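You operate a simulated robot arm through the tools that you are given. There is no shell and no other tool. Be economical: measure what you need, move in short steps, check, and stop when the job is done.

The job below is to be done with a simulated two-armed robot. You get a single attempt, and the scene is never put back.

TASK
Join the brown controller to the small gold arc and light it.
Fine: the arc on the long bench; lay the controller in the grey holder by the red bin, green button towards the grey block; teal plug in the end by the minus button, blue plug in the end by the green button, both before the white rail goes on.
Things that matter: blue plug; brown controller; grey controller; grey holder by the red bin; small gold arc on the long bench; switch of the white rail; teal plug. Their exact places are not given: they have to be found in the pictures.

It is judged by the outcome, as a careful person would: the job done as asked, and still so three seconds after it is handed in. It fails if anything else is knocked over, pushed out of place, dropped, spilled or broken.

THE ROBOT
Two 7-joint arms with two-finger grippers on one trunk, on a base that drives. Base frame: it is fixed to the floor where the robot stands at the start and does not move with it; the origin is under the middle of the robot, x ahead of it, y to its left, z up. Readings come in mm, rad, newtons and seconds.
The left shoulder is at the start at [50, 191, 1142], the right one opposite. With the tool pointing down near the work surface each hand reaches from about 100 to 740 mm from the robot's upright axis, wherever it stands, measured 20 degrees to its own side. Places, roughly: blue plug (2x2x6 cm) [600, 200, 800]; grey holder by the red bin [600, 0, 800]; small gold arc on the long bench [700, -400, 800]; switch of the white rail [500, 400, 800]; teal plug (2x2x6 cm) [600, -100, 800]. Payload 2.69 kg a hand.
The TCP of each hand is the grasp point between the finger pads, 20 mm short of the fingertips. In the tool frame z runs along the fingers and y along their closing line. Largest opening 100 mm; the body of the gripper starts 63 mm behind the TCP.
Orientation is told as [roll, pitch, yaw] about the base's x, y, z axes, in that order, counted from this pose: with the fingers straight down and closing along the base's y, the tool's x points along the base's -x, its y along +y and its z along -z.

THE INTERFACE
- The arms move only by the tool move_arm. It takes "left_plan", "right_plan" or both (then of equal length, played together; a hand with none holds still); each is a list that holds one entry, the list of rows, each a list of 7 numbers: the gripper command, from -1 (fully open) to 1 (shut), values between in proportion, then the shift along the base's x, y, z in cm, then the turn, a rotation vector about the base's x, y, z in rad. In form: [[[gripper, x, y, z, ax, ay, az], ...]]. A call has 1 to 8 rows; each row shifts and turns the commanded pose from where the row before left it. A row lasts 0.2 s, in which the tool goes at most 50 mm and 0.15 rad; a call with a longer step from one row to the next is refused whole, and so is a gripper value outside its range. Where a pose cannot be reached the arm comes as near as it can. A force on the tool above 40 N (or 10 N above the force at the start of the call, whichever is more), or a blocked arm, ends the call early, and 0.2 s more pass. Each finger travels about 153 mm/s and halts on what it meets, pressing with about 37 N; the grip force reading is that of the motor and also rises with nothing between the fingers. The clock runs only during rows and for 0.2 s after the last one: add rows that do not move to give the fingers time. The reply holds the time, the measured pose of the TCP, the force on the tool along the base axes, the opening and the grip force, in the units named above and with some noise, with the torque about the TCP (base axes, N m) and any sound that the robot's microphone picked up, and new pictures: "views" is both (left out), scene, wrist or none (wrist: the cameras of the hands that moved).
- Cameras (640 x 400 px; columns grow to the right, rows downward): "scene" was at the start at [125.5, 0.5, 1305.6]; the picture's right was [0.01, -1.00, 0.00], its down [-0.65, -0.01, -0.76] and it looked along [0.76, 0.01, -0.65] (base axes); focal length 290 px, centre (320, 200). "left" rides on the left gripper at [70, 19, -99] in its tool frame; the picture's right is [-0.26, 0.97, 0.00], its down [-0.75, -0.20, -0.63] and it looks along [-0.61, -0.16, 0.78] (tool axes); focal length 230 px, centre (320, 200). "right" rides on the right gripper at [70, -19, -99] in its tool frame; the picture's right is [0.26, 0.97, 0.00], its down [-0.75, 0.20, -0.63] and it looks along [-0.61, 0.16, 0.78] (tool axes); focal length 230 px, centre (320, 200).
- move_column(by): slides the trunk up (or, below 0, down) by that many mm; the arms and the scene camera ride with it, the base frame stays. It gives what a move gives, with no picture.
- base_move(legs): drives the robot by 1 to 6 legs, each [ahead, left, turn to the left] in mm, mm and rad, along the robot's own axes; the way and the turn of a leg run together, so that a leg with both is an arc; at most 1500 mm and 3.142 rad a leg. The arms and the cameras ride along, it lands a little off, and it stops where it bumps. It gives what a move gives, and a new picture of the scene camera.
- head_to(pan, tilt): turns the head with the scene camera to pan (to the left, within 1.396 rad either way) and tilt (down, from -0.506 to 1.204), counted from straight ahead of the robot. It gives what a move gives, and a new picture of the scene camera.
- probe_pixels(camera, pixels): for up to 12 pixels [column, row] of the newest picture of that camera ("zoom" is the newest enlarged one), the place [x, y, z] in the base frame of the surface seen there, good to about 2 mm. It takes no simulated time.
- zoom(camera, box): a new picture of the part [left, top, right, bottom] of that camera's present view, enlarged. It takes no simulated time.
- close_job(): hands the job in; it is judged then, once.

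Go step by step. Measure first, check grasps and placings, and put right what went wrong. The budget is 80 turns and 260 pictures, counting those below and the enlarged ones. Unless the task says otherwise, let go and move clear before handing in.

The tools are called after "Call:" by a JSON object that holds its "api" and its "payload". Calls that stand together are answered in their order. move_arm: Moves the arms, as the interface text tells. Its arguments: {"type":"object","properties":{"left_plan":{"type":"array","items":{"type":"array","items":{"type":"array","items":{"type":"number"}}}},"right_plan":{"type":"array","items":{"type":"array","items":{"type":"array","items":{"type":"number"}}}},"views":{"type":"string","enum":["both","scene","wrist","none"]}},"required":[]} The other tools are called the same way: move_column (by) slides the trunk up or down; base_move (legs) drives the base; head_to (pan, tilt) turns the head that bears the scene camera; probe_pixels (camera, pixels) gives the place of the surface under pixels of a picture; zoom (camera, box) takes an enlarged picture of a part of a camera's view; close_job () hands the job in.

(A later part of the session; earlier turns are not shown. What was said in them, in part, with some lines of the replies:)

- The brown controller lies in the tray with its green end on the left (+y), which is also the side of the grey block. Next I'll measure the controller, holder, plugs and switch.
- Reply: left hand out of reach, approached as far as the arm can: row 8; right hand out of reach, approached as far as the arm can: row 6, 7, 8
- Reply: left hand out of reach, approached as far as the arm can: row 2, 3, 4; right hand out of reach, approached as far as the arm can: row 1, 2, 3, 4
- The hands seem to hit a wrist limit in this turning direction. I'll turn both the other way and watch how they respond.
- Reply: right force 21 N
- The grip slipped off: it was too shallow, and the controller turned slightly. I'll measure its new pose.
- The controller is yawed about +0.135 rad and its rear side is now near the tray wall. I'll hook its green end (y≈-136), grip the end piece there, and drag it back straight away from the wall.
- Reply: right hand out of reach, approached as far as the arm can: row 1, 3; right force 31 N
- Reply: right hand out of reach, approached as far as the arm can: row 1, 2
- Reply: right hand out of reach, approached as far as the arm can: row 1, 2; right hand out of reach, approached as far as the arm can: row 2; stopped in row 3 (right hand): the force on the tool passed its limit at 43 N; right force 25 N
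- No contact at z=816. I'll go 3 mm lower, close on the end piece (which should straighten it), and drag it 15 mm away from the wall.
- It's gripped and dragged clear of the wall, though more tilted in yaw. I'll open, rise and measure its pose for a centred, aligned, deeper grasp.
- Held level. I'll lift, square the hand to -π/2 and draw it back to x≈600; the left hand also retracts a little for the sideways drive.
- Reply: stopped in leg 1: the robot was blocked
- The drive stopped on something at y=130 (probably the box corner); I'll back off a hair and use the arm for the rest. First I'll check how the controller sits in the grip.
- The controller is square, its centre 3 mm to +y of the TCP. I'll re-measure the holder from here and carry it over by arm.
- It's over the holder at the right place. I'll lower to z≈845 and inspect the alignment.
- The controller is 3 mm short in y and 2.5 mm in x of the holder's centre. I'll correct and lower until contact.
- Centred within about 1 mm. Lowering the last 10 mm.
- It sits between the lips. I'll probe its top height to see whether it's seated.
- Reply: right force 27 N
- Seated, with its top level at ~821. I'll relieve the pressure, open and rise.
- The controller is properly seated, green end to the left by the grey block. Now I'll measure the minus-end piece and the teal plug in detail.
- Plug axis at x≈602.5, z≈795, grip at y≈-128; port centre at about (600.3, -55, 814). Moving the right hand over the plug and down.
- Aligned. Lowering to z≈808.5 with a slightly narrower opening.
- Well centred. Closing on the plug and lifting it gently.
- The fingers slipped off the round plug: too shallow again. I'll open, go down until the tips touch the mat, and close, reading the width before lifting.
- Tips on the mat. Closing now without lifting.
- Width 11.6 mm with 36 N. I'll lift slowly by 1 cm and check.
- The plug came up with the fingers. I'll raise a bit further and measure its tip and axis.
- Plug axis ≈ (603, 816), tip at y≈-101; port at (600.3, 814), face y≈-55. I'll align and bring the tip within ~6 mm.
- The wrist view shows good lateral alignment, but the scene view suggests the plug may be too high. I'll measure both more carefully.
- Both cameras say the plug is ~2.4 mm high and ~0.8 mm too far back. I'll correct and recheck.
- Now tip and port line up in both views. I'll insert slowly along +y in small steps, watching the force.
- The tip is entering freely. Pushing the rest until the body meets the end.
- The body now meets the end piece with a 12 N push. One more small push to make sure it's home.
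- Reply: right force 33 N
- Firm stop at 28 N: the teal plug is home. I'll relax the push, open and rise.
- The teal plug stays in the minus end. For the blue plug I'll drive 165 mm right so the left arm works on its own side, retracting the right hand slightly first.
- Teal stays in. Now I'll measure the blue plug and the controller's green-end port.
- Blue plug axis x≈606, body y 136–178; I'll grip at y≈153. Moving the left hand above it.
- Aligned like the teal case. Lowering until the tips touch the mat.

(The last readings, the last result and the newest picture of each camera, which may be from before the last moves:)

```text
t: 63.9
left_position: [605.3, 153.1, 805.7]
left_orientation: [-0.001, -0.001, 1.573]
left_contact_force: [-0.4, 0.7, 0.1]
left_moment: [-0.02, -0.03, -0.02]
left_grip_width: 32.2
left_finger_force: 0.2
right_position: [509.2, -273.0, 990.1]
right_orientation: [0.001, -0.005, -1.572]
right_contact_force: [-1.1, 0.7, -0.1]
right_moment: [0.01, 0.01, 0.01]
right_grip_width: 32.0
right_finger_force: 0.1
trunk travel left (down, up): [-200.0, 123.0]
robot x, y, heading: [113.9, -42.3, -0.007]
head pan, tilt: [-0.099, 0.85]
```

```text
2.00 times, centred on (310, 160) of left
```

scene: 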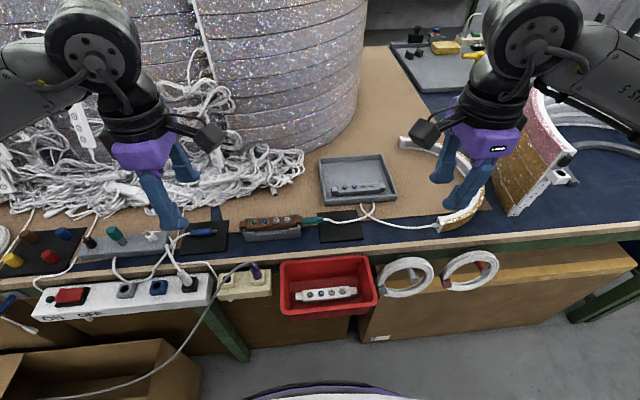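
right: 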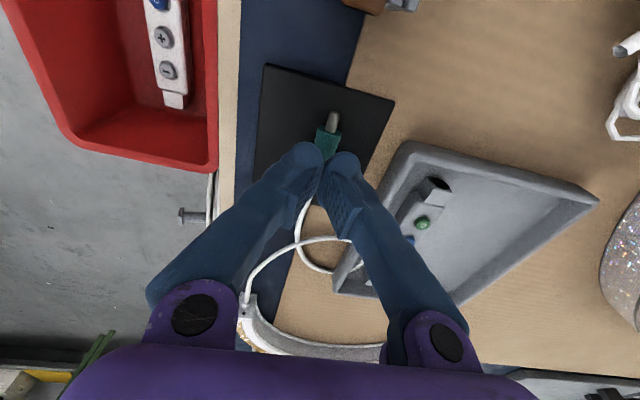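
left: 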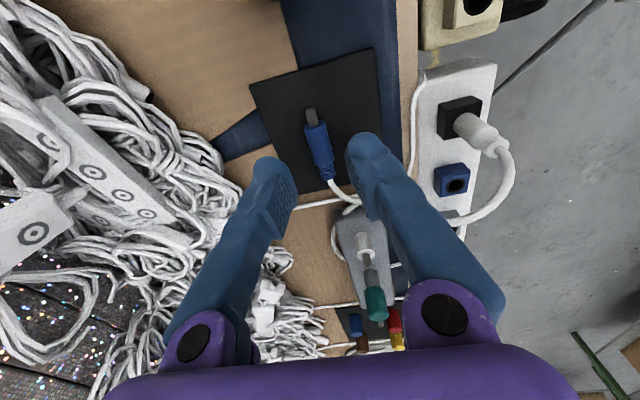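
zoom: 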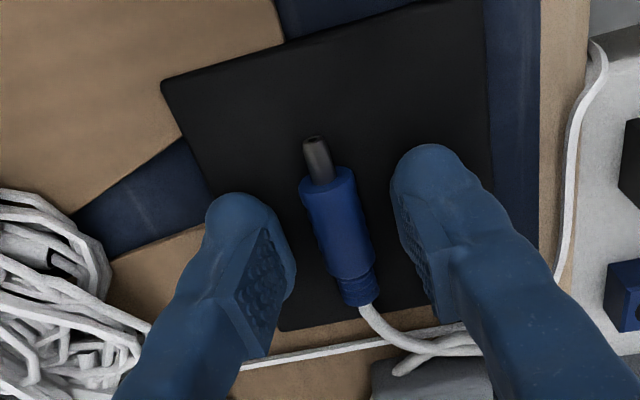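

No contact yet; 1.5 mm lower, then close.

Call:
{"api": "move_arm", "payload": {"left_plan": [[[0.36, 0.05, 0, -0.15, 0, 0, 0], [0.5, 0, 0, 0, 0, 0, 0], [0.6, 0, 0, 0, 0, 0, 0], [1, 0, 0, 0, 0, 0, 0], [1, 0, 0, 0, 0, 0, 0]]], "views": "none"}}

Call:
{"api": "move_arm", "payload": {"left_plan": [[[1, 0, 0, 0.2, 0, 0, 0], [1, 0, 0, 0.3, 0, 0, 0], [1, 0, 0, 0.5, 0, 0, 0], [1, 0, 0, 0.5, 0, 0, 0], [1, 0, 0, 0.2, 0, 0, 0], [1, 0, 0, 0, 0, 0, 0]]], "views": "none"}}

Call:
{"api": "zoom", "payload": {"camera": "left", "box": [200, 60, 420, 260]}}

Call:
{"api": "zoom", "payload": {"camera": "scene", "box": [180, 205, 250, 250]}}

```text
t: 65.1
left_position: [606.1, 154.1, 804.0]
left_orientation: [0.0, -0.001, 1.573]
left_contact_force: [-0.1, -0.6, -0.1]
left_moment: [0.05, 0.02, 0.01]
left_grip_width: 11.9
left_finger_force: 36.3
right_position: [508.3, -271.9, 989.8]
right_orientation: [0.001, -0.003, -1.571]
right_contact_force: [-1.1, 0.4, -0.2]
right_moment: [-0.02, 0.01, 0.01]
right_grip_width: 31.9
right_finger_force: 0.0
trunk travel left (down, up): [-200.0, 123.0]
robot x, y, heading: [117.7, -41.9, -0.008]
head pan, tilt: [-0.099, 0.85]
```

```text
t: 66.5
left_position: [605.6, 153.6, 820.5]
left_orientation: [-0.001, -0.002, 1.572]
left_contact_force: [0.6, 0.0, 0.3]
left_moment: [0.01, 0.03, -0.03]
left_grip_width: 11.6
left_finger_force: 36.6
right_position: [509.5, -274.0, 989.0]
right_orientation: [0.0, -0.004, -1.571]
right_contact_force: [1.0, -0.7, 0.1]
right_moment: [0.0, 0.0, -0.03]
right_grip_width: 31.9
right_finger_force: 0.1
trunk travel left (down, up): [-200.0, 123.0]
robot x, y, heading: [116.6, -45.7, -0.0]
head pan, tilt: [-0.099, 0.85]
```

```text
2.00 times, centred on (310, 160) of left
```

zoom: 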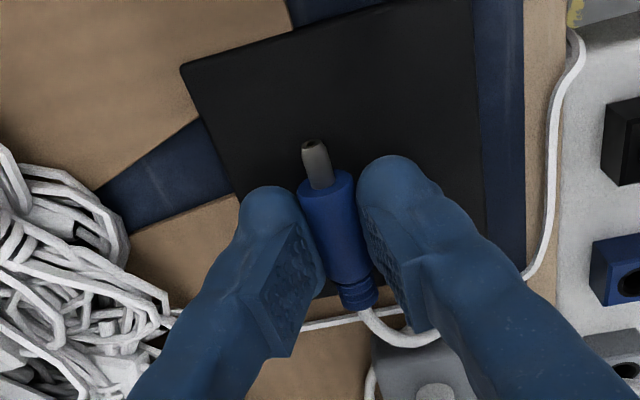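

```text
8.89 times, centred on (215, 228) of scene
```

zoom: 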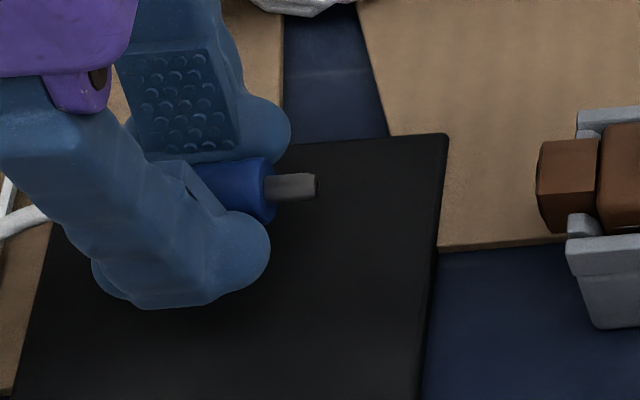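

Blue plug held. I'll measure the green end piece and the plug tip, then approach.

Call:
{"api": "probe_pixels", "payload": {"camera": "zoom", "pixels": [[545, 145], [570, 142], [545, 165], [548, 185], [575, 185], [550, 200], [590, 142], [290, 176], [290, 196], [310, 176], [318, 185], [270, 160]]}}

Call:
{"api": "move_arm", "payload": {"left_plan": [[[1, -0.25, -1, 0, 0, 0, 0], [1, -0.25, -1.5, 0, 0, 0, 0], [1, 0, -1.5, 0, 0, 0, 0], [1, 0, -0.5, 0, 0, 0, 0], [1, 0, 0, 0, 0, 0, 0]]], "views": "none"}}

Call:
{"api": "zoom", "payload": {"camera": "scene", "box": [216, 208, 256, 236]}}

Call:
{"api": "zoom", "payload": {"camera": "left", "box": [250, 80, 370, 200]}}

```text
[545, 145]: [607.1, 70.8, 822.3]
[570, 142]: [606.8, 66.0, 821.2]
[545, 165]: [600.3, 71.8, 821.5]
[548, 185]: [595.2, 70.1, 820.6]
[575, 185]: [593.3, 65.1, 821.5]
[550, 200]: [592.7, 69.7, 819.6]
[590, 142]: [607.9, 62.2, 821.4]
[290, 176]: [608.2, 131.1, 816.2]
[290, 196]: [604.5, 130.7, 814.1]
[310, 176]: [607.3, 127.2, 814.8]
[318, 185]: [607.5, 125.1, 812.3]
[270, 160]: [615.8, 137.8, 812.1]
```

```text
t: 67.7
left_position: [601.9, 107.6, 821.2]
left_orientation: [-0.002, -0.002, 1.573]
left_contact_force: [0.2, -0.8, -0.5]
left_moment: [-0.01, 0.01, 0.02]
left_grip_width: 11.8
left_finger_force: 37.4
right_position: [509.4, -273.3, 988.6]
right_orientation: [0.003, -0.002, -1.569]
right_contact_force: [1.1, 0.7, 0.1]
right_moment: [-0.02, 0.02, 0.03]
right_grip_width: 32.0
right_finger_force: 0.0
trunk travel left (down, up): [-200.0, 123.0]
robot x, y, heading: [118.1, -41.9, -0.007]
head pan, tilt: [-0.099, 0.85]
```

```text
14.29 times, centred on (236, 222) of scene
```

zoom: 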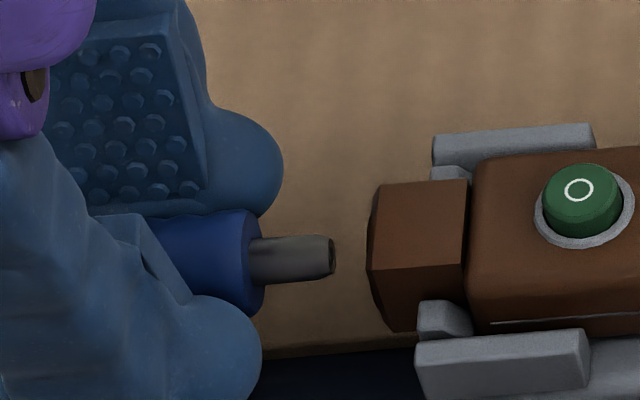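

```text
3.33 times, centred on (310, 140) of left
```

zoom: 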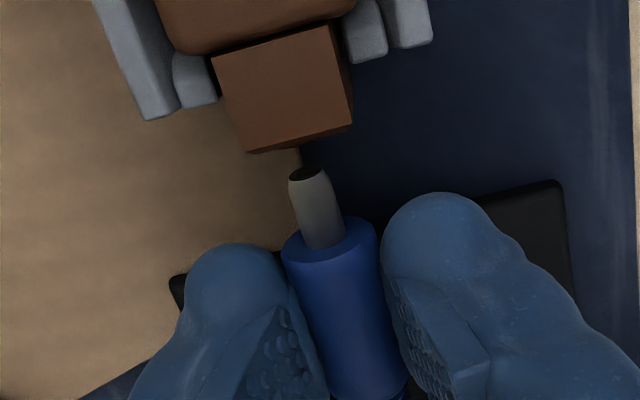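

The blue tip lines up with the green end's port within about 1 mm. I'll trim x slightly and start inserting along -y.

Call:
{"api": "move_arm", "payload": {"left_plan": [[[1, -0.06, 0, -0.03, 0, 0, 0], [1, 0, -0.5, 0, 0, 0, 0], [1, 0, -0.5, 0, 0, 0, 0], [1, 0, -0.3, 0, 0, 0, 0], [1, 0, 0, 0, 0, 0, 0]]], "views": "none"}}

Call:
{"api": "zoom", "payload": {"camera": "scene", "box": [216, 208, 256, 236]}}

Call:
{"api": "zoom", "payload": {"camera": "left", "box": [250, 80, 370, 200]}}

```text
t: 68.9
left_position: [601.7, 95.8, 821.4]
left_orientation: [-0.001, -0.002, 1.573]
left_contact_force: [-0.5, 0.7, 1.8]
left_moment: [-0.04, -0.01, -0.02]
left_grip_width: 11.6
left_finger_force: 36.9
right_position: [509.0, -273.0, 989.1]
right_orientation: [0.002, -0.003, -1.569]
right_contact_force: [-0.1, -0.1, -0.8]
right_moment: [0.0, 0.02, 0.02]
right_grip_width: 32.1
right_finger_force: 0.1
trunk travel left (down, up): [-200.0, 123.0]
robot x, y, heading: [113.3, -45.1, -0.003]
head pan, tilt: [-0.099, 0.85]
```

```text
14.29 times, centred on (236, 222) of scene
```

zoom: 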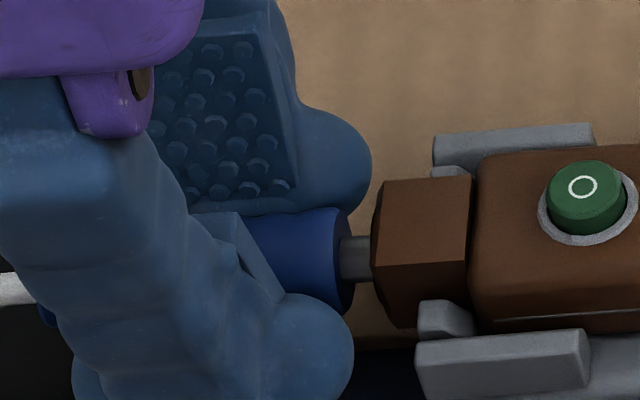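

```text
3.33 times, centred on (310, 140) of left
```

zoom: 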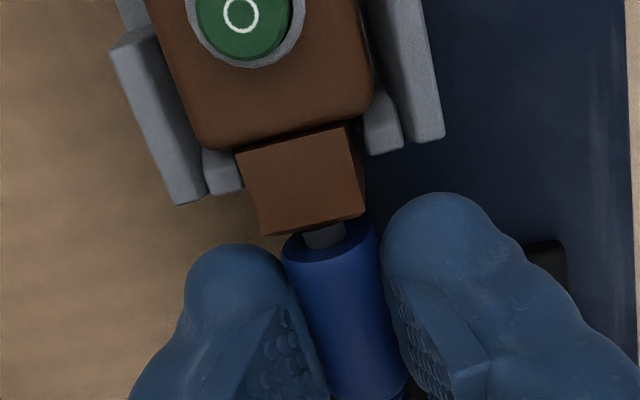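

Entering with negligible force. Pushing the remaining ~6 mm.

Call:
{"api": "move_arm", "payload": {"left_plan": [[[1, 0, -0.3, 0, 0, 0, 0], [1, 0, -0.2, 0, 0, 0, 0], [1, 0, -0.2, 0, 0, 0, 0], [1, 0, -0.15, 0, 0, 0, 0], [1, 0, 0, 0, 0, 0, 0]]], "views": "none"}}

Call:
{"api": "zoom", "payload": {"camera": "scene", "box": [205, 195, 335, 260]}}

Call:
{"api": "zoom", "payload": {"camera": "left", "box": [250, 80, 370, 200]}}

```text
t: 70.1
left_position: [600.3, 89.6, 822.1]
left_orientation: [-0.003, -0.004, 1.575]
left_contact_force: [-0.9, 13.4, 11.4]
left_moment: [-0.08, 0.0, -0.03]
left_grip_width: 11.2
left_finger_force: 36.8
right_position: [507.1, -271.0, 990.8]
right_orientation: [0.002, -0.004, -1.569]
right_contact_force: [-0.5, -0.6, 0.4]
right_moment: [0.0, -0.02, -0.03]
right_grip_width: 32.0
right_finger_force: 0.1
trunk travel left (down, up): [-200.0, 123.0]
robot x, y, heading: [115.4, -42.1, -0.006]
head pan, tilt: [-0.099, 0.85]
```

```text
4.92 times, centred on (270, 228) of scene
```

zoom: 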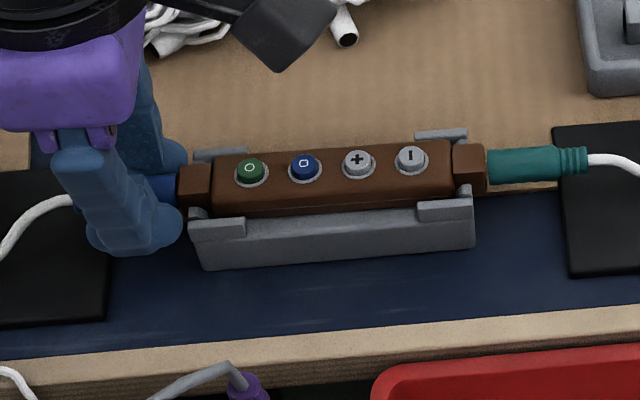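

```text
3.33 times, centred on (310, 140) of left
```

zoom: 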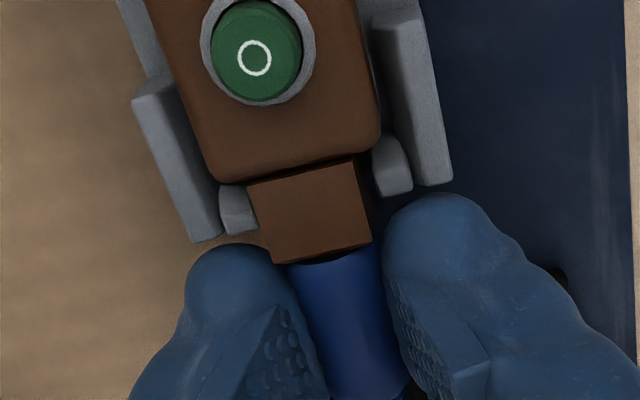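

Same 13 N as the teal case. One more small push to seat it.

Call:
{"api": "move_arm", "payload": {"left_plan": [[[1, 0, -0.2, 0, 0, 0, 0], [1, 0, -0.15, 0, 0, 0, 0], [1, 0, 0, 0, 0, 0, 0]]], "views": "none"}}

Call:
{"api": "zoom", "payload": {"camera": "scene", "box": [205, 195, 335, 260]}}

```text
t: 70.9
left_position: [600.5, 88.0, 821.6]
left_orientation: [-0.002, -0.005, 1.575]
left_contact_force: [0.0, 28.7, 12.9]
left_moment: [0.25, 0.03, -0.06]
left_grip_width: 11.5
left_finger_force: 36.9
right_position: [507.6, -270.4, 990.2]
right_orientation: [0.001, -0.005, -1.57]
right_contact_force: [0.1, -0.4, 1.1]
right_moment: [-0.01, 0.03, -0.01]
right_grip_width: 32.1
right_finger_force: 0.0
trunk travel left (down, up): [-200.0, 123.0]
robot x, y, heading: [116.6, -44.5, 0.0]
head pan, tilt: [-0.099, 0.85]
```

```text
4.92 times, centred on (270, 228) of scene
```

zoom: 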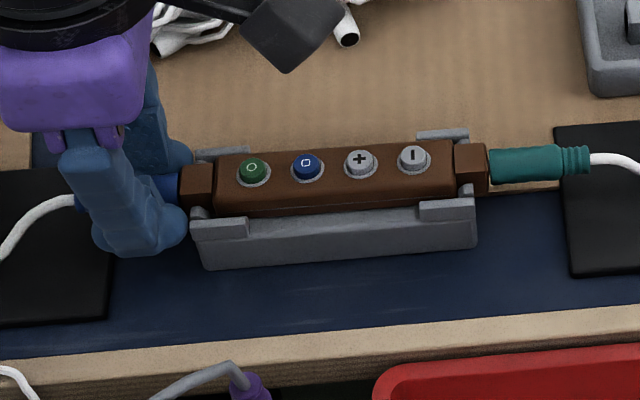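

Hard stop at 29 N, so the blue plug is in. Relaxing, releasing and rising.

Call:
{"api": "move_arm", "payload": {"left_plan": [[[1, 0, 0.25, -0.05, 0, 0, 0], [0.6, 0, 0, 0, 0, 0, 0], [0.36, 0, 0, 0, 0, 0, 0], [0.36, 0, 0, 2, 0, 0, 0], [0.36, 0, 0, 4, 0, 0, 0], [0.36, 0, 0, 4, 0, 0, 0], [0.36, 0, 4, 2, 0, 0, 0]]], "views": "scene"}}

Call:
{"api": "zoom", "payload": {"camera": "scene", "box": [185, 195, 335, 260]}}

```text
t: 72.5
left_position: [601.7, 127.0, 941.2]
left_orientation: [0.001, -0.002, 1.571]
left_contact_force: [0.2, -0.3, -0.4]
left_moment: [0.0, 0.0, 0.0]
left_grip_width: 32.2
left_finger_force: 0.0
right_position: [509.5, -270.8, 988.9]
right_orientation: [0.0, -0.003, -1.571]
right_contact_force: [0.3, -0.2, 0.1]
right_moment: [0.0, -0.02, 0.01]
right_grip_width: 31.8
right_finger_force: 0.1
trunk travel left (down, up): [-200.0, 123.0]
robot x, y, heading: [115.0, -39.9, -0.009]
head pan, tilt: [-0.099, 0.85]
```

scene: 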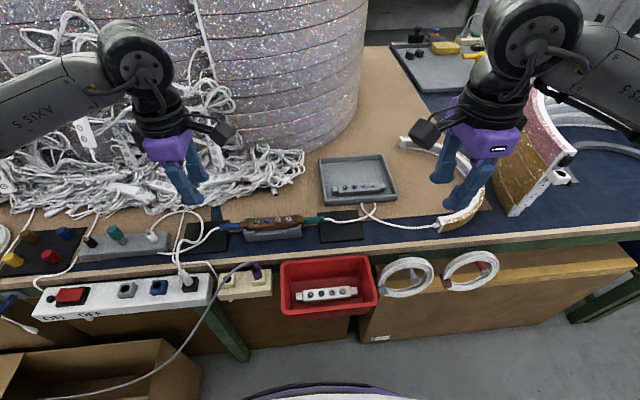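

```text
4.27 times, centred on (260, 228) of scene
```

zoom: 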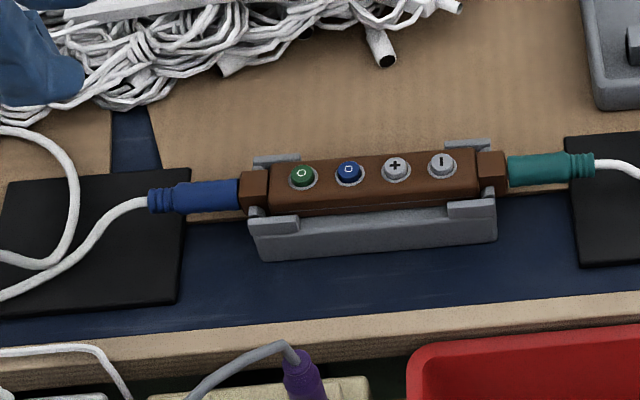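

Both plugs sit fully in the controller. Next the rail switch: I'll look at it closely.

Call:
{"api": "head_to", "payload": {"pan": 0.4, "tilt": 0.85}}

```text
t: 73.4
left_position: [600.2, 125.4, 940.2]
left_orientation: [-0.002, -0.002, 1.573]
left_contact_force: [0.4, -0.8, -0.5]
left_moment: [0.0, 0.01, 0.0]
left_grip_width: 32.0
left_finger_force: 0.1
right_position: [509.5, -273.1, 989.9]
right_orientation: [0.004, -0.003, -1.569]
right_contact_force: [0.0, -0.3, -0.1]
right_moment: [-0.02, -0.01, 0.02]
right_grip_width: 32.1
right_finger_force: 0.0
trunk travel left (down, up): [-200.0, 123.0]
robot x, y, heading: [117.8, -46.5, -0.007]
head pan, tilt: [0.4, 0.85]
```

scene: 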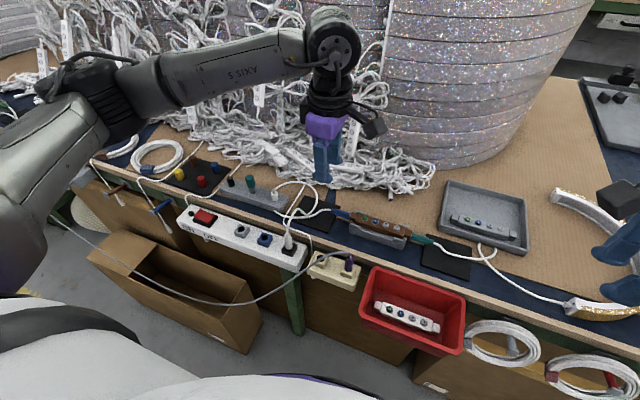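

Call:
{"api": "zoom", "payload": {"camera": "scene", "box": [175, 195, 245, 245]}}

Call:
{"api": "probe_pixels", "payload": {"camera": "zoom", "pixels": [[190, 150], [220, 150], [250, 160], [280, 160], [310, 170], [340, 180], [360, 190], [250, 190], [280, 200], [200, 175], [140, 140], [420, 220]]}}

```text
8.00 times, centred on (210, 220) of scene
```

zoom: 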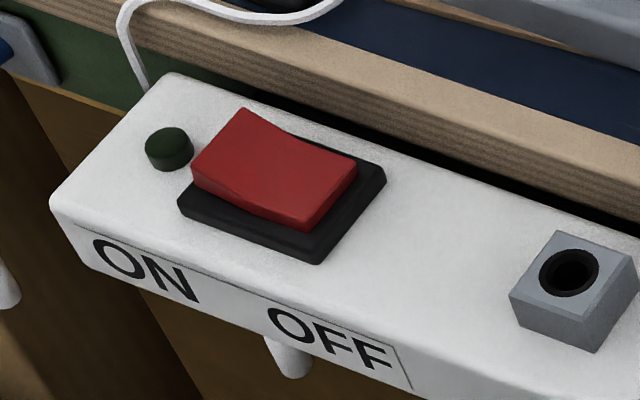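

```text
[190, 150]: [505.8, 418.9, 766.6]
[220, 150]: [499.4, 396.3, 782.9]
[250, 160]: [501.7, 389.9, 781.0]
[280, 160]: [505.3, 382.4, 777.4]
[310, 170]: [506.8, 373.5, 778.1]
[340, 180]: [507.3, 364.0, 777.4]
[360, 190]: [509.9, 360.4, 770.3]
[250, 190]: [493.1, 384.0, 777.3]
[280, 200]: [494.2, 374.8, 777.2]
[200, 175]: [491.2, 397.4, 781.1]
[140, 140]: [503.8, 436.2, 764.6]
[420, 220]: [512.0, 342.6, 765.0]
```

The ON half of the rocker is at about (500, 394, 783), raised. I'll bring the closed left hand above it.

Call:
{"api": "move_arm", "payload": {"left_plan": [[[1, -2.5, 2, 0, 0, 0, 0], [1, -2.5, 3.5, 0, 0, 0, 0], [1, -2.5, 4, 0, 0, 0, 0], [1, -2.5, 4, 0, 0, 0, 0], [1, 0, 4.5, 0, 0, 0, 0], [1, 0, 4.5, 0, 0, 0, 0], [1, 0, 4.4, 0, 0, 0, 0], [1, 0, 0, 0, 0, 0, 0]]], "views": "both"}}

```text
t: 75.2
left_position: [500.5, 394.6, 940.5]
left_orientation: [-0.001, -0.002, 1.572]
left_contact_force: [-0.8, 0.9, 0.0]
left_moment: [0.01, 0.0, 0.01]
left_grip_width: 0.0
left_finger_force: 29.2
right_position: [508.6, -273.3, 988.5]
right_orientation: [0.002, -0.004, -1.572]
right_contact_force: [-0.1, 0.9, 0.5]
right_moment: [0.02, 0.0, 0.03]
right_grip_width: 32.0
right_finger_force: 0.0
trunk travel left (down, up): [-200.0, 123.0]
robot x, y, heading: [119.4, -42.7, -0.005]
head pan, tilt: [0.4, 0.85]
```

scene: 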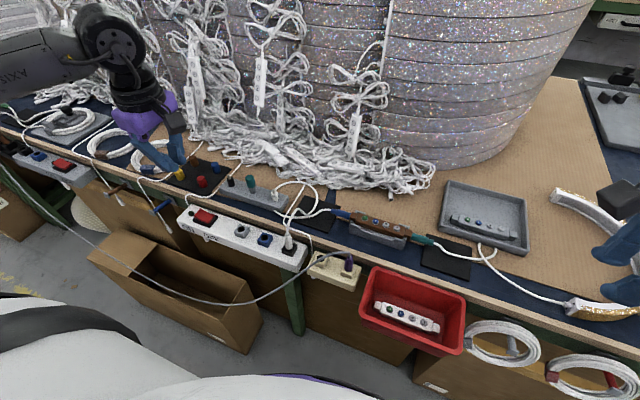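
left: 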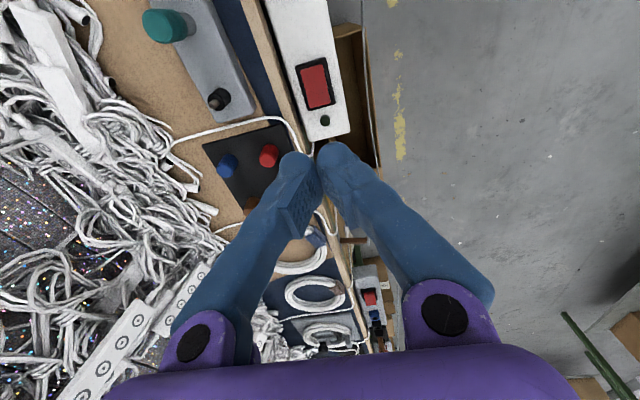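

Directly above. Descending to ~12 mm over the rocker and checking.

Call:
{"api": "move_arm", "payload": {"left_plan": [[[1, 0, 0, -4, 0, 0, 0], [1, 0, 0, -4, 0, 0, 0], [1, 0, 0, -3.5, 0, 0, 0], [1, 0, 0, -1, 0, 0, 0], [1, 0, 0, 0, 0, 0, 0]]], "views": "none"}}

Call:
{"api": "zoom", "payload": {"camera": "scene", "box": [155, 170, 245, 245]}}

Call:
{"api": "zoom", "payload": {"camera": "left", "box": [230, 50, 410, 220]}}

```text
t: 76.4
left_position: [500.2, 397.0, 816.3]
left_orientation: [-0.002, 0.0, 1.572]
left_contact_force: [-0.5, 0.2, -0.3]
left_moment: [0.02, 0.02, -0.01]
left_grip_width: 0.0
left_finger_force: 29.5
right_position: [507.2, -273.4, 989.5]
right_orientation: [0.002, -0.004, -1.57]
right_contact_force: [0.6, 0.4, -0.4]
right_moment: [-0.03, -0.01, 0.01]
right_grip_width: 32.0
right_finger_force: 0.0
trunk travel left (down, up): [-200.0, 123.0]
robot x, y, heading: [115.6, -41.9, -0.002]
head pan, tilt: [0.4, 0.85]
```

```text
5.33 times, centred on (200, 208) of scene
```

zoom: 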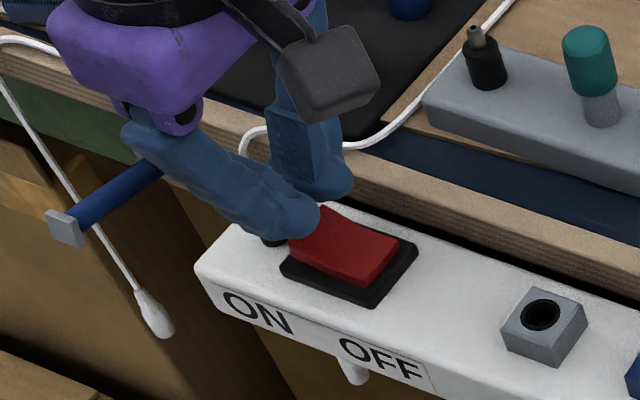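

```text
2.35 times, centred on (320, 135) of left
```

zoom: 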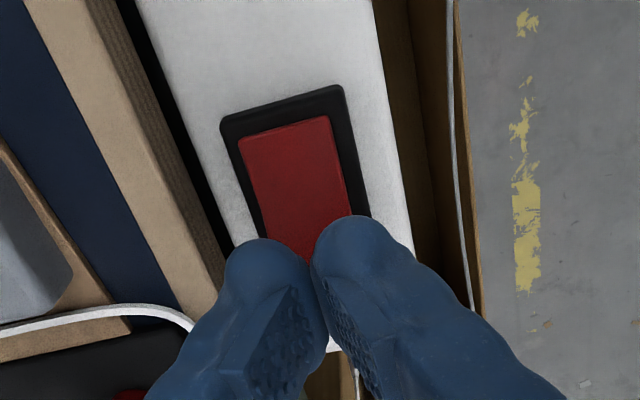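

The tips are over the rocker's ON half. I'll shift 4 mm inward and press down slowly.

Call:
{"api": "move_arm", "payload": {"left_plan": [[[1, 0, -0.4, -0.8, 0, 0, 0], [1, 0, 0, -0.5, 0, 0, 0], [1, 0, 0, -0.3, 0, 0, 0], [1, 0, 0, -0.3, 0, 0, 0], [1, 0, 0, 0, 0, 0, 0]]], "views": "scene"}}

Call:
{"api": "zoom", "payload": {"camera": "scene", "box": [155, 170, 245, 245]}}

```text
t: 77.6
left_position: [499.8, 392.2, 797.1]
left_orientation: [-0.002, -0.003, 1.572]
left_contact_force: [-0.7, 0.3, 0.9]
left_moment: [-0.01, 0.01, -0.02]
left_grip_width: 0.0
left_finger_force: 29.4
right_position: [509.3, -272.8, 989.3]
right_orientation: [0.002, -0.003, -1.57]
right_contact_force: [-0.1, 0.5, 0.4]
right_moment: [0.05, 0.01, 0.0]
right_grip_width: 31.8
right_finger_force: 0.0
trunk travel left (down, up): [-200.0, 123.0]
robot x, y, heading: [117.8, -41.8, -0.005]
head pan, tilt: [0.4, 0.85]
```

scene: 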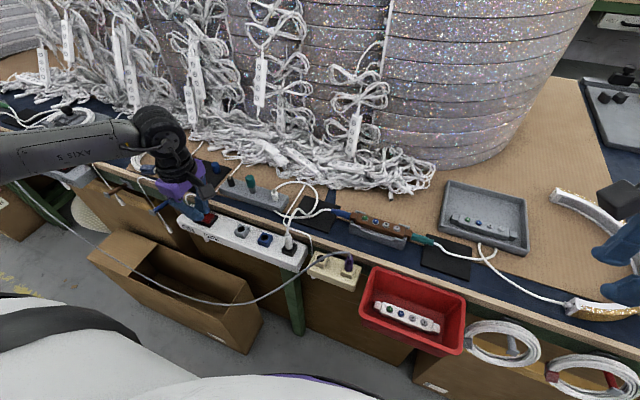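

```text
5.33 times, centred on (200, 208) of scene
```

zoom: 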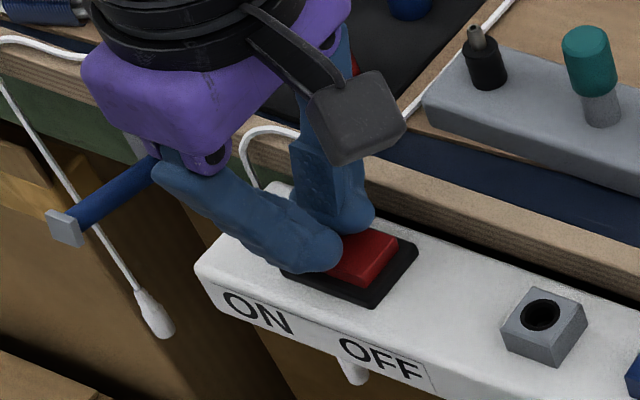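

Almost no force remains, so the rocker may have tipped. I'll raise the hand and look at the switch and lamp.

Call:
{"api": "move_arm", "payload": {"left_plan": [[[1, 0, 0, 3, 0, 0, 0], [1, 0, 0, 4, 0, 0, 0], [1, 0, 0, 4, 0, 0, 0], [1, 0, 2, 2, 0, 0, 0]]], "views": "none"}}

Call:
{"api": "zoom", "payload": {"camera": "scene", "box": [175, 195, 245, 245]}}

Call:
{"api": "head_to", "payload": {"pan": -0.1, "tilt": 0.8}}

Call:
{"api": "zoom", "payload": {"camera": "scene", "box": [205, 180, 335, 260]}}

```text
t: 78.6
left_position: [500.1, 412.4, 927.8]
left_orientation: [-0.002, 0.001, 1.571]
left_contact_force: [0.9, 0.3, -0.3]
left_moment: [-0.02, 0.01, -0.02]
left_grip_width: 0.1
left_finger_force: 29.3
right_position: [508.7, -271.7, 989.9]
right_orientation: [0.003, -0.002, -1.571]
right_contact_force: [0.3, -0.5, -0.6]
right_moment: [0.03, 0.01, 0.02]
right_grip_width: 32.2
right_finger_force: 0.0
trunk travel left (down, up): [-200.0, 123.0]
robot x, y, heading: [112.8, -38.0, -0.004]
head pan, tilt: [0.4, 0.85]
```

```text
8.00 times, centred on (210, 220) of scene
```

zoom: 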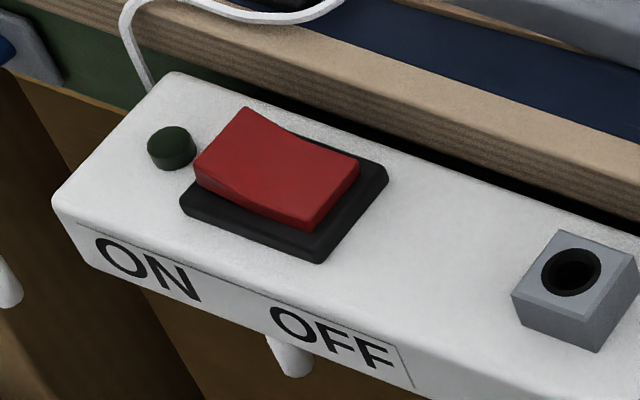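

```text
t: 79.6
left_position: [501.6, 411.5, 928.1]
left_orientation: [-0.002, -0.001, 1.574]
left_contact_force: [-0.1, -1.1, 0.1]
left_moment: [0.02, -0.03, 0.03]
left_grip_width: 0.1
left_finger_force: 29.4
right_position: [508.6, -272.3, 989.3]
right_orientation: [0.001, -0.004, -1.572]
right_contact_force: [-0.7, -0.1, 0.6]
right_moment: [-0.02, 0.01, 0.0]
right_grip_width: 31.9
right_finger_force: 0.0
trunk travel left (down, up): [-200.0, 123.0]
robot x, y, heading: [115.4, -43.1, -0.008]
head pan, tilt: [-0.099, 0.799]
```

scene: 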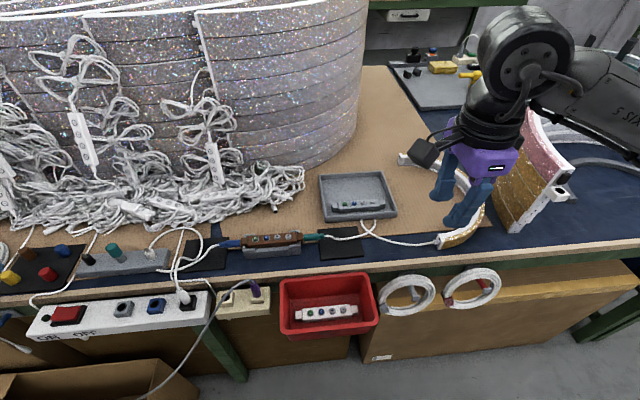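

```text
4.92 times, centred on (270, 220) of scene
```

zoom: 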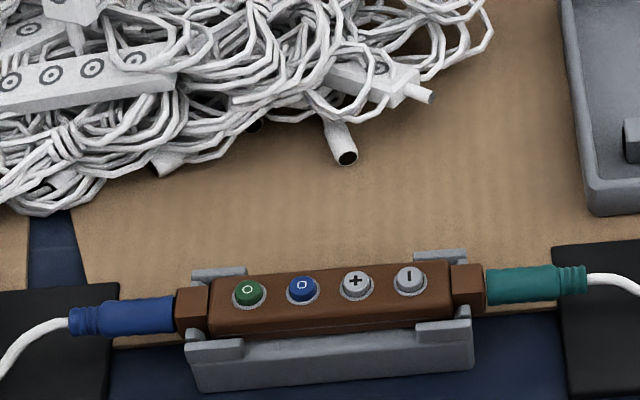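

The rocker's ON side is still up: I only grazed it (the real tip offset is ~16 mm). I'll go back and press deeper, with the force limit as guard.

Call:
{"api": "move_arm", "payload": {"left_plan": [[[1, 0, -1.7, -3, 0, 0, 0], [1, 0, 0, -4, 0, 0, 0], [1, 0, 0, -4, 0, 0, 0], [1, 0, 0, -2, 0, 0, 0], [1, 0, 0, -0.3, 0, 0, 0], [1, 0, 0, -0.3, 0, 0, 0], [1, 0, 0, 0, 0, 0, 0]]], "views": "none"}}

Call:
{"api": "move_arm", "payload": {"left_plan": [[[1, 0, 0, -0.2, 0, 0, 0], [1, 0, 0, -0.2, 0, 0, 0], [1, 0, 0, 0, 0, 0, 0]]], "views": "scene"}}

Call:
{"api": "zoom", "payload": {"camera": "scene", "box": [20, 280, 120, 350]}}

```text
t: 81.2
left_position: [500.3, 394.2, 791.3]
left_orientation: [-0.003, -0.003, 1.573]
left_contact_force: [0.1, 1.3, 6.7]
left_moment: [-0.06, 0.02, 0.01]
left_grip_width: 6.1
left_finger_force: 29.3
right_position: [507.8, -273.0, 989.6]
right_orientation: [0.002, -0.002, -1.57]
right_contact_force: [-0.2, -0.1, 0.2]
right_moment: [-0.02, 0.01, 0.0]
right_grip_width: 31.7
right_finger_force: 0.1
trunk travel left (down, up): [-200.0, 123.0]
robot x, y, heading: [115.2, -45.0, -0.002]
head pan, tilt: [-0.099, 0.799]
heard: click
```

```text
t: 82.1
left_position: [501.9, 396.0, 792.8]
left_orientation: [-0.01, -0.003, 1.573]
left_contact_force: [-5.3, -1.8, 18.3]
left_moment: [-0.22, 0.24, -0.06]
left_grip_width: 0.2
left_finger_force: 29.4
right_position: [507.3, -274.2, 990.4]
right_orientation: [0.003, -0.001, -1.57]
right_contact_force: [-0.1, 0.0, -0.4]
right_moment: [-0.02, -0.03, 0.04]
right_grip_width: 32.1
right_finger_force: 0.0
trunk travel left (down, up): [-200.0, 123.0]
robot x, y, heading: [113.3, -41.4, -0.005]
head pan, tilt: [-0.099, 0.799]
stopped in row 3 (left hand): the force on the tool passed its limit at 41 N (the readings are from after the stop); the commanded pose is now the measured one
```

scene: 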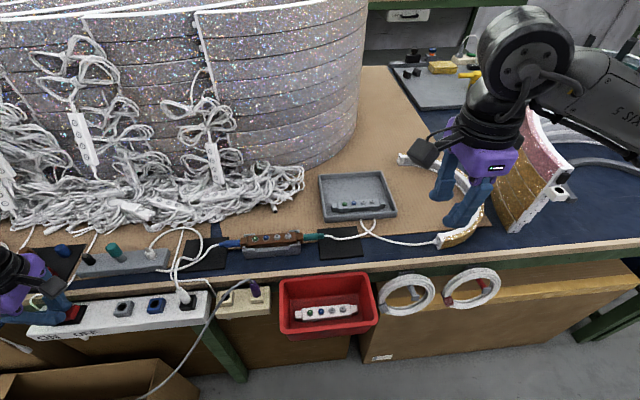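

```text
5.71 times, centred on (70, 315) of scene
5 turns are left
```

zoom: 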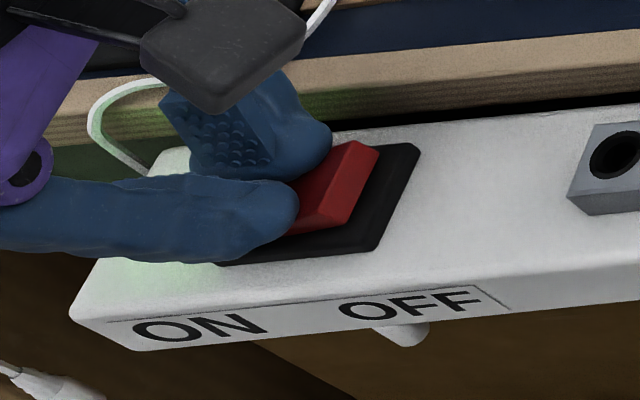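

A click and a green glow: the rail is on (5 turns left). I'll raise the left hand and check whether the arc is lit.

Call:
{"api": "move_arm", "payload": {"left_plan": [[[1, 0, 0, 3, 0, 0, 0], [1, 0, 0, 4, 0, 0, 0], [1, 0, 0, 4, 0, 0, 0], [1, 0, -1, 3, 0, 0, 0]]], "right_plan": [[[1, -1, 0, 0, 0, 0, 0], [1, -1, 0, 0, 0, 0, 0], [1, -1, 0, 0, 0, 0, 0], [1, -1, 0, 0, 0, 0, 0]]], "views": "scene"}}

Call:
{"api": "zoom", "payload": {"camera": "scene", "box": [380, 140, 500, 260]}}

Call:
{"api": "zoom", "payload": {"camera": "scene", "box": [235, 220, 315, 265]}}

Call:
{"api": "probe_pixels", "payload": {"camera": "zoom", "pixels": [[120, 163], [125, 170], [245, 155], [215, 150], [380, 140], [450, 130]]}}

Call:
{"api": "zoom", "payload": {"camera": "right", "box": [0, 0, 640, 400]}}

```text
t: 83.1
left_position: [501.7, 387.3, 929.6]
left_orientation: [-0.005, -0.005, 1.574]
left_contact_force: [0.4, -0.5, -0.3]
left_moment: [0.01, 0.03, 0.01]
left_grip_width: 0.3
left_finger_force: 29.5
right_position: [469.2, -273.4, 988.5]
right_orientation: [0.002, -0.004, -1.57]
right_contact_force: [-0.3, 0.2, 0.5]
right_moment: [0.04, -0.04, -0.01]
right_grip_width: 0.1
right_finger_force: 29.2
trunk travel left (down, up): [-200.0, 123.0]
robot x, y, heading: [117.3, -42.0, -0.006]
head pan, tilt: [-0.099, 0.799]
```

scene: 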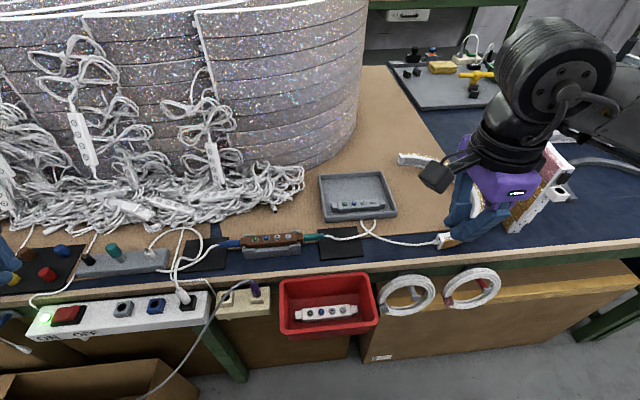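

```text
3.33 times, centred on (440, 200) of scene
```

zoom: 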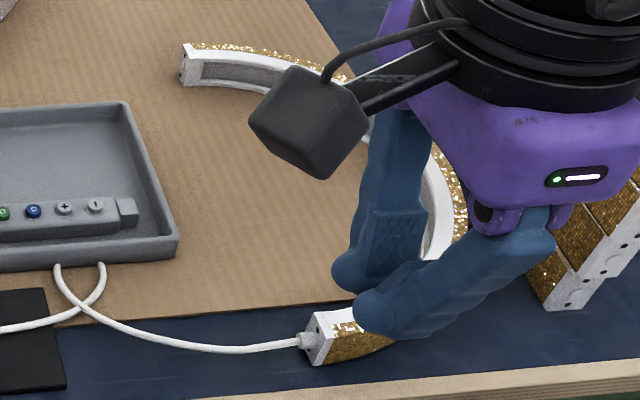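

```text
8.00 times, centred on (275, 242) of scene
```

zoom: 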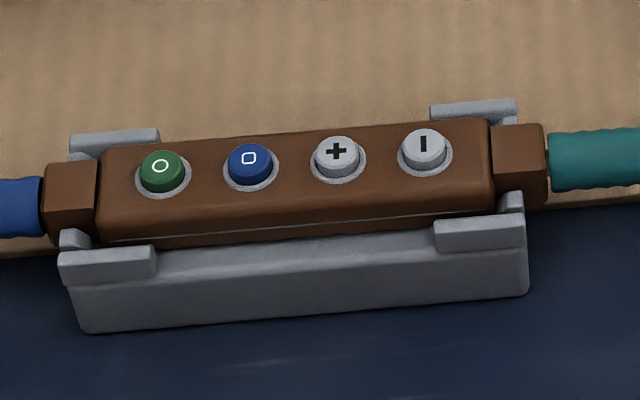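

```text
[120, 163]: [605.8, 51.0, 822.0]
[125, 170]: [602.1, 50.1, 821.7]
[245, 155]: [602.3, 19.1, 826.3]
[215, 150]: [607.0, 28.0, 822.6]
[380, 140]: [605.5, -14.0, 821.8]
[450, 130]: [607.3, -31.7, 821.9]
```

```text
1.00 times, centred on (320, 200) of right (not enlarged: the box is as wide or as high as the picture)
4 turns are left
```

zoom: 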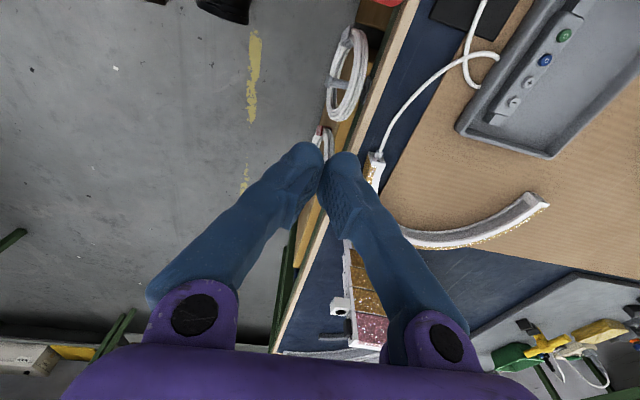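

The rail's indicator is green but the arc isn't lit yet, so the controller's green power button (≈(601, 41, 826)) must be pressed. I'll shift the base slightly right and bring the closed left hand above the button.

Call:
{"api": "base_move", "payload": {"legs": [[0, -45, 0]]}}

Call:
{"api": "move_arm", "payload": {"left_plan": [[[1, 1.42, -4.3, 0, 0, 0, 0], [1, 1.42, -4.3, 0, 0, 0, 0], [1, 1.42, -4.3, 0, 0, 0, 0], [1, 1.42, -4.3, 0, 0, 0, 0], [1, 1.42, -4.3, 0, 0, 0, 0], [1, 1.42, -4.3, 0, 0, 0, 0], [1, 1.42, -4.25, 0, 0, 0, 0], [1, 0, 0, 0, 0, 0, 0]]], "views": "none"}}

Call:
{"api": "move_arm", "payload": {"left_plan": [[[1, 0, 0, -3, 0, 0, 0], [1, 0, 0, -3, 0, 0, 0], [1, 0, 0, -1.6, 0, 0, 0], [1, 0, 0, 0, 0, 0, 0]]], "views": "both"}}

Call:
{"api": "zoom", "payload": {"camera": "left", "box": [230, 50, 410, 220]}}

Call:
{"api": "zoom", "payload": {"camera": "scene", "box": [255, 210, 335, 265]}}

Call:
{"api": "probe_pixels", "payload": {"camera": "left", "pixels": [[310, 120], [315, 130], [305, 110]]}}

```text
t: 84.2
left_position: [502.1, 341.8, 929.8]
left_orientation: [-0.007, -0.002, 1.572]
left_contact_force: [0.0, -1.0, 0.1]
left_moment: [0.0, 0.03, 0.02]
left_grip_width: 0.0
left_finger_force: 29.5
right_position: [469.7, -318.7, 989.5]
right_orientation: [0.001, -0.002, -1.57]
right_contact_force: [0.6, -0.2, 0.0]
right_moment: [0.0, -0.02, 0.01]
right_grip_width: 0.1
right_finger_force: 29.5
trunk travel left (down, up): [-200.0, 123.0]
robot x, y, heading: [119.3, -84.7, -0.005]
head pan, tilt: [-0.099, 0.799]
```

scene: 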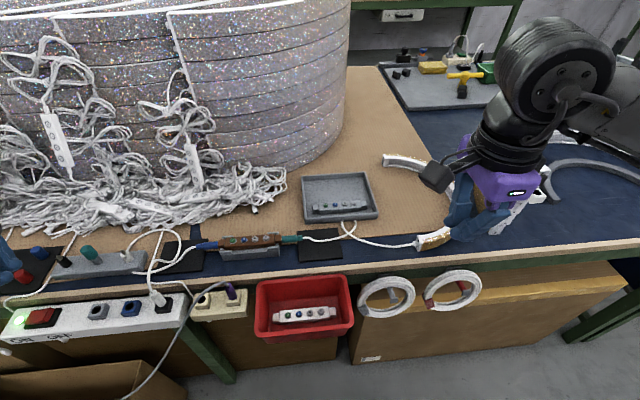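

```text
t: 86.0
left_position: [602.2, 41.8, 928.3]
left_orientation: [-0.007, -0.004, 1.573]
left_contact_force: [-0.2, 0.9, 0.3]
left_moment: [0.0, -0.01, -0.03]
left_grip_width: 0.0
left_finger_force: 29.7
right_position: [469.2, -316.5, 989.8]
right_orientation: [0.001, -0.003, -1.571]
right_contact_force: [0.2, 0.3, 0.2]
right_moment: [0.0, 0.01, 0.01]
right_grip_width: 0.0
right_finger_force: 29.3
trunk travel left (down, up): [-200.0, 123.0]
robot x, y, heading: [113.5, -88.4, -0.003]
head pan, tilt: [-0.099, 0.799]
```

```text
t: 87.0
left_position: [601.6, 40.4, 852.4]
left_orientation: [-0.007, -0.001, 1.573]
left_contact_force: [0.3, -0.1, -1.0]
left_moment: [0.0, -0.03, 0.01]
left_grip_width: 0.1
left_finger_force: 29.1
right_position: [468.2, -316.3, 988.8]
right_orientation: [0.002, -0.003, -1.57]
right_contact_force: [0.7, -0.4, 0.4]
right_moment: [0.01, 0.0, 0.05]
right_grip_width: 0.0
right_finger_force: 29.3
trunk travel left (down, up): [-200.0, 123.0]
robot x, y, heading: [116.6, -86.3, -0.004]
head pan, tilt: [-0.099, 0.799]
```

scene: 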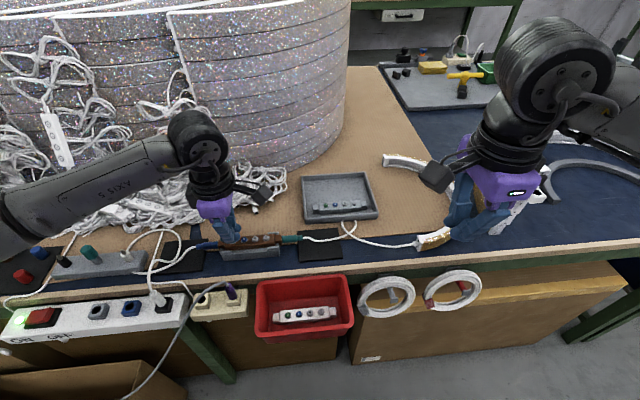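
left: 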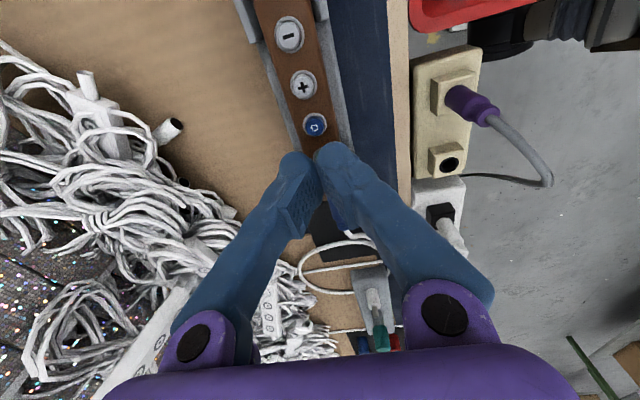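

```text
2.35 times, centred on (320, 135) of left
```

zoom: 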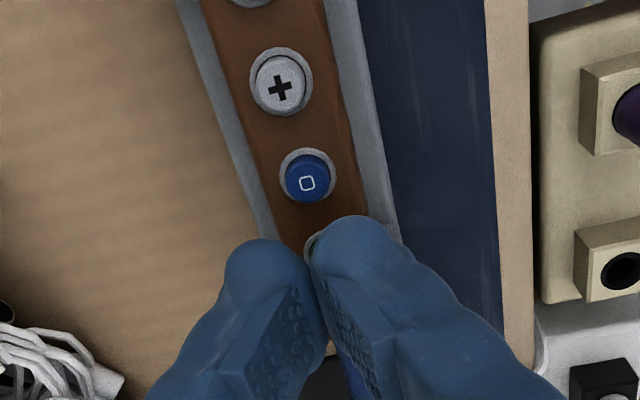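

```text
7.27 times, centred on (295, 238) of scene
```

zoom: 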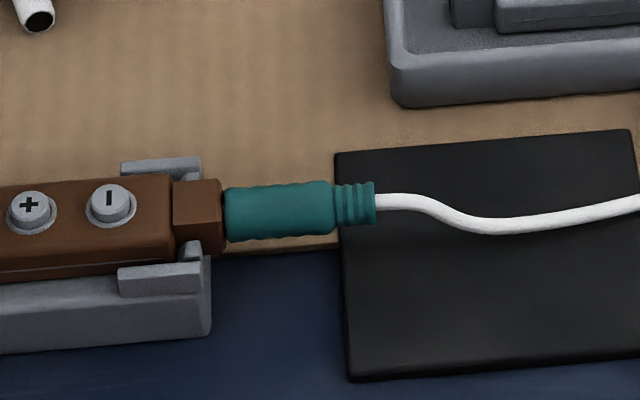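

```text
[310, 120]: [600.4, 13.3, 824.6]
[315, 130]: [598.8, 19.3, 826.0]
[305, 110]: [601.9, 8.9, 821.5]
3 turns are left
```

The fingertips are over the green button (y≈40). I'll offset 5 mm so one fingertip, not the seam, meets it; press once, rise, and look at the arc.

Call:
{"api": "move_arm", "payload": {"left_plan": [[[1, 0.5, 0, -0.5, 0, 0, 0], [1, 0, 0, -0.4, 0, 0, 0], [1, 0, 0, -0.2, 0, 0, 0], [1, 0, 0, -0.2, 0, 0, 0], [1, 0, 0, -0.2, 0, 0, 0], [1, 0, 0, -0.2, 0, 0, 0], [1, 0, 0, 0, 0, 0, 0]]], "views": "none"}}

Call:
{"api": "zoom", "payload": {"camera": "scene", "box": [360, 140, 480, 260]}}

Call:
{"api": "move_arm", "payload": {"left_plan": [[[1, 0, 0, 1, 0, 0, 0], [1, 0, 0, 3, 0, 0, 0], [1, 0, 0, 4, 0, 0, 0], [1, 0, 3, 3, 0, 0, 0], [1, 0, 4, 0, 0, 0, 0]]], "views": "scene"}}

Call:
{"api": "zoom", "payload": {"camera": "scene", "box": [200, 210, 340, 270]}}

Call:
{"api": "zoom", "payload": {"camera": "scene", "box": [360, 140, 480, 260]}}

```text
t: 88.6
left_position: [606.5, 41.5, 836.5]
left_orientation: [-0.008, -0.001, 1.573]
left_contact_force: [-0.7, 0.1, 6.9]
left_moment: [-0.02, 0.06, 0.01]
left_grip_width: 0.4
left_finger_force: 29.5
right_position: [468.9, -317.3, 990.7]
right_orientation: [0.002, -0.003, -1.57]
right_contact_force: [0.2, 0.1, 0.3]
right_moment: [0.02, 0.02, -0.03]
right_grip_width: 0.0
right_finger_force: 29.4
trunk travel left (down, up): [-200.0, 123.0]
robot x, y, heading: [112.2, -88.7, -0.001]
head pan, tilt: [-0.099, 0.799]
heard: click
```

```text
3.33 times, centred on (420, 200) of scene
```

zoom: 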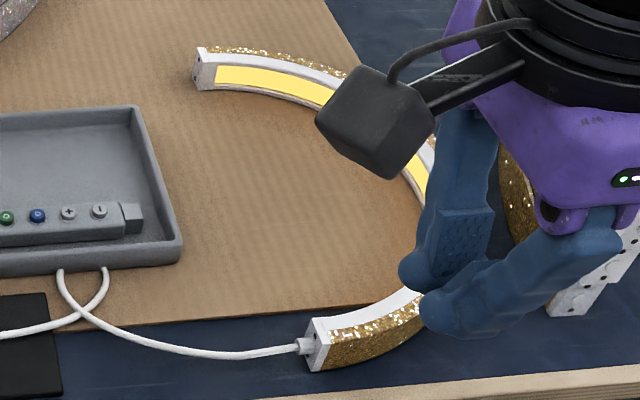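

```text
t: 89.8
left_position: [607.6, 111.7, 948.3]
left_orientation: [-0.007, -0.001, 1.573]
left_contact_force: [0.2, 0.2, 0.0]
left_moment: [-0.02, 0.01, -0.01]
left_grip_width: 0.2
left_finger_force: 29.6
right_position: [467.6, -315.5, 990.3]
right_orientation: [0.003, -0.003, -1.57]
right_contact_force: [-0.2, -0.5, 0.6]
right_moment: [-0.01, 0.03, 0.0]
right_grip_width: 0.0
right_finger_force: 30.2
trunk travel left (down, up): [-200.0, 123.0]
robot x, y, heading: [118.9, -85.9, -0.005]
head pan, tilt: [-0.099, 0.799]
```

scene: 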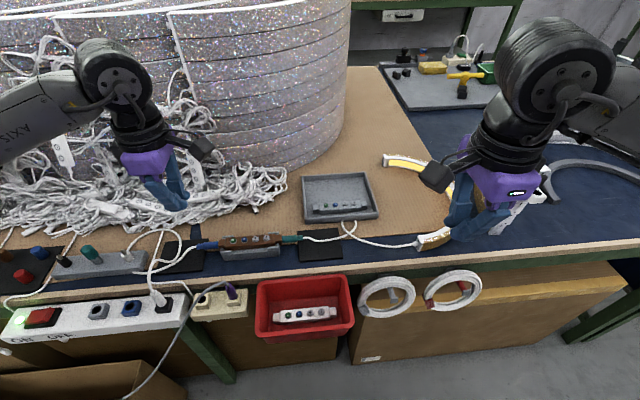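

```text
4.57 times, centred on (270, 240) of scene
```

zoom: 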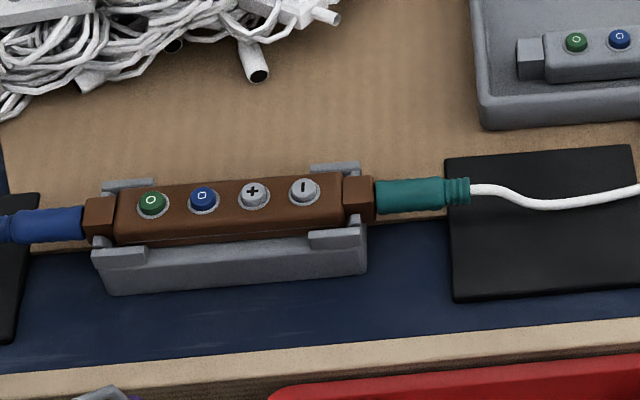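

```text
3.33 times, centred on (420, 200) of scene
2 turns are left
```

zoom: 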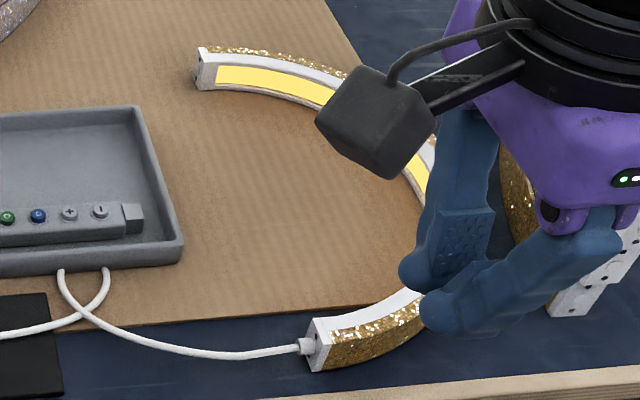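

The arc glows yellow and stays lit, both plugs are in, the controller is seated in the holder, the rail is on, and both hands are clear, so I'm handing in.

Call:
{"api": "close_job", "payload": {}}

```text
The job is handed in.
```

The small gold arc is lit through the brown controller, and I have handed the job in.

- **Placing:** the controller lies in the grey holder with its green button towards the grey block.
- **Plugs:** the teal plug is in the minus end and the blue plug in the green end. Both went in before the white rail was switched on.
- **Power:** the rail alone did not light the arc. I also pressed the controller's green button once.
- **Possible fault:** while I drove sideways, the base stopped against something, probably the corner of the cardboard box on the floor. I backed off at once and the box still looked upright, but I did not measure whether it had shifted.
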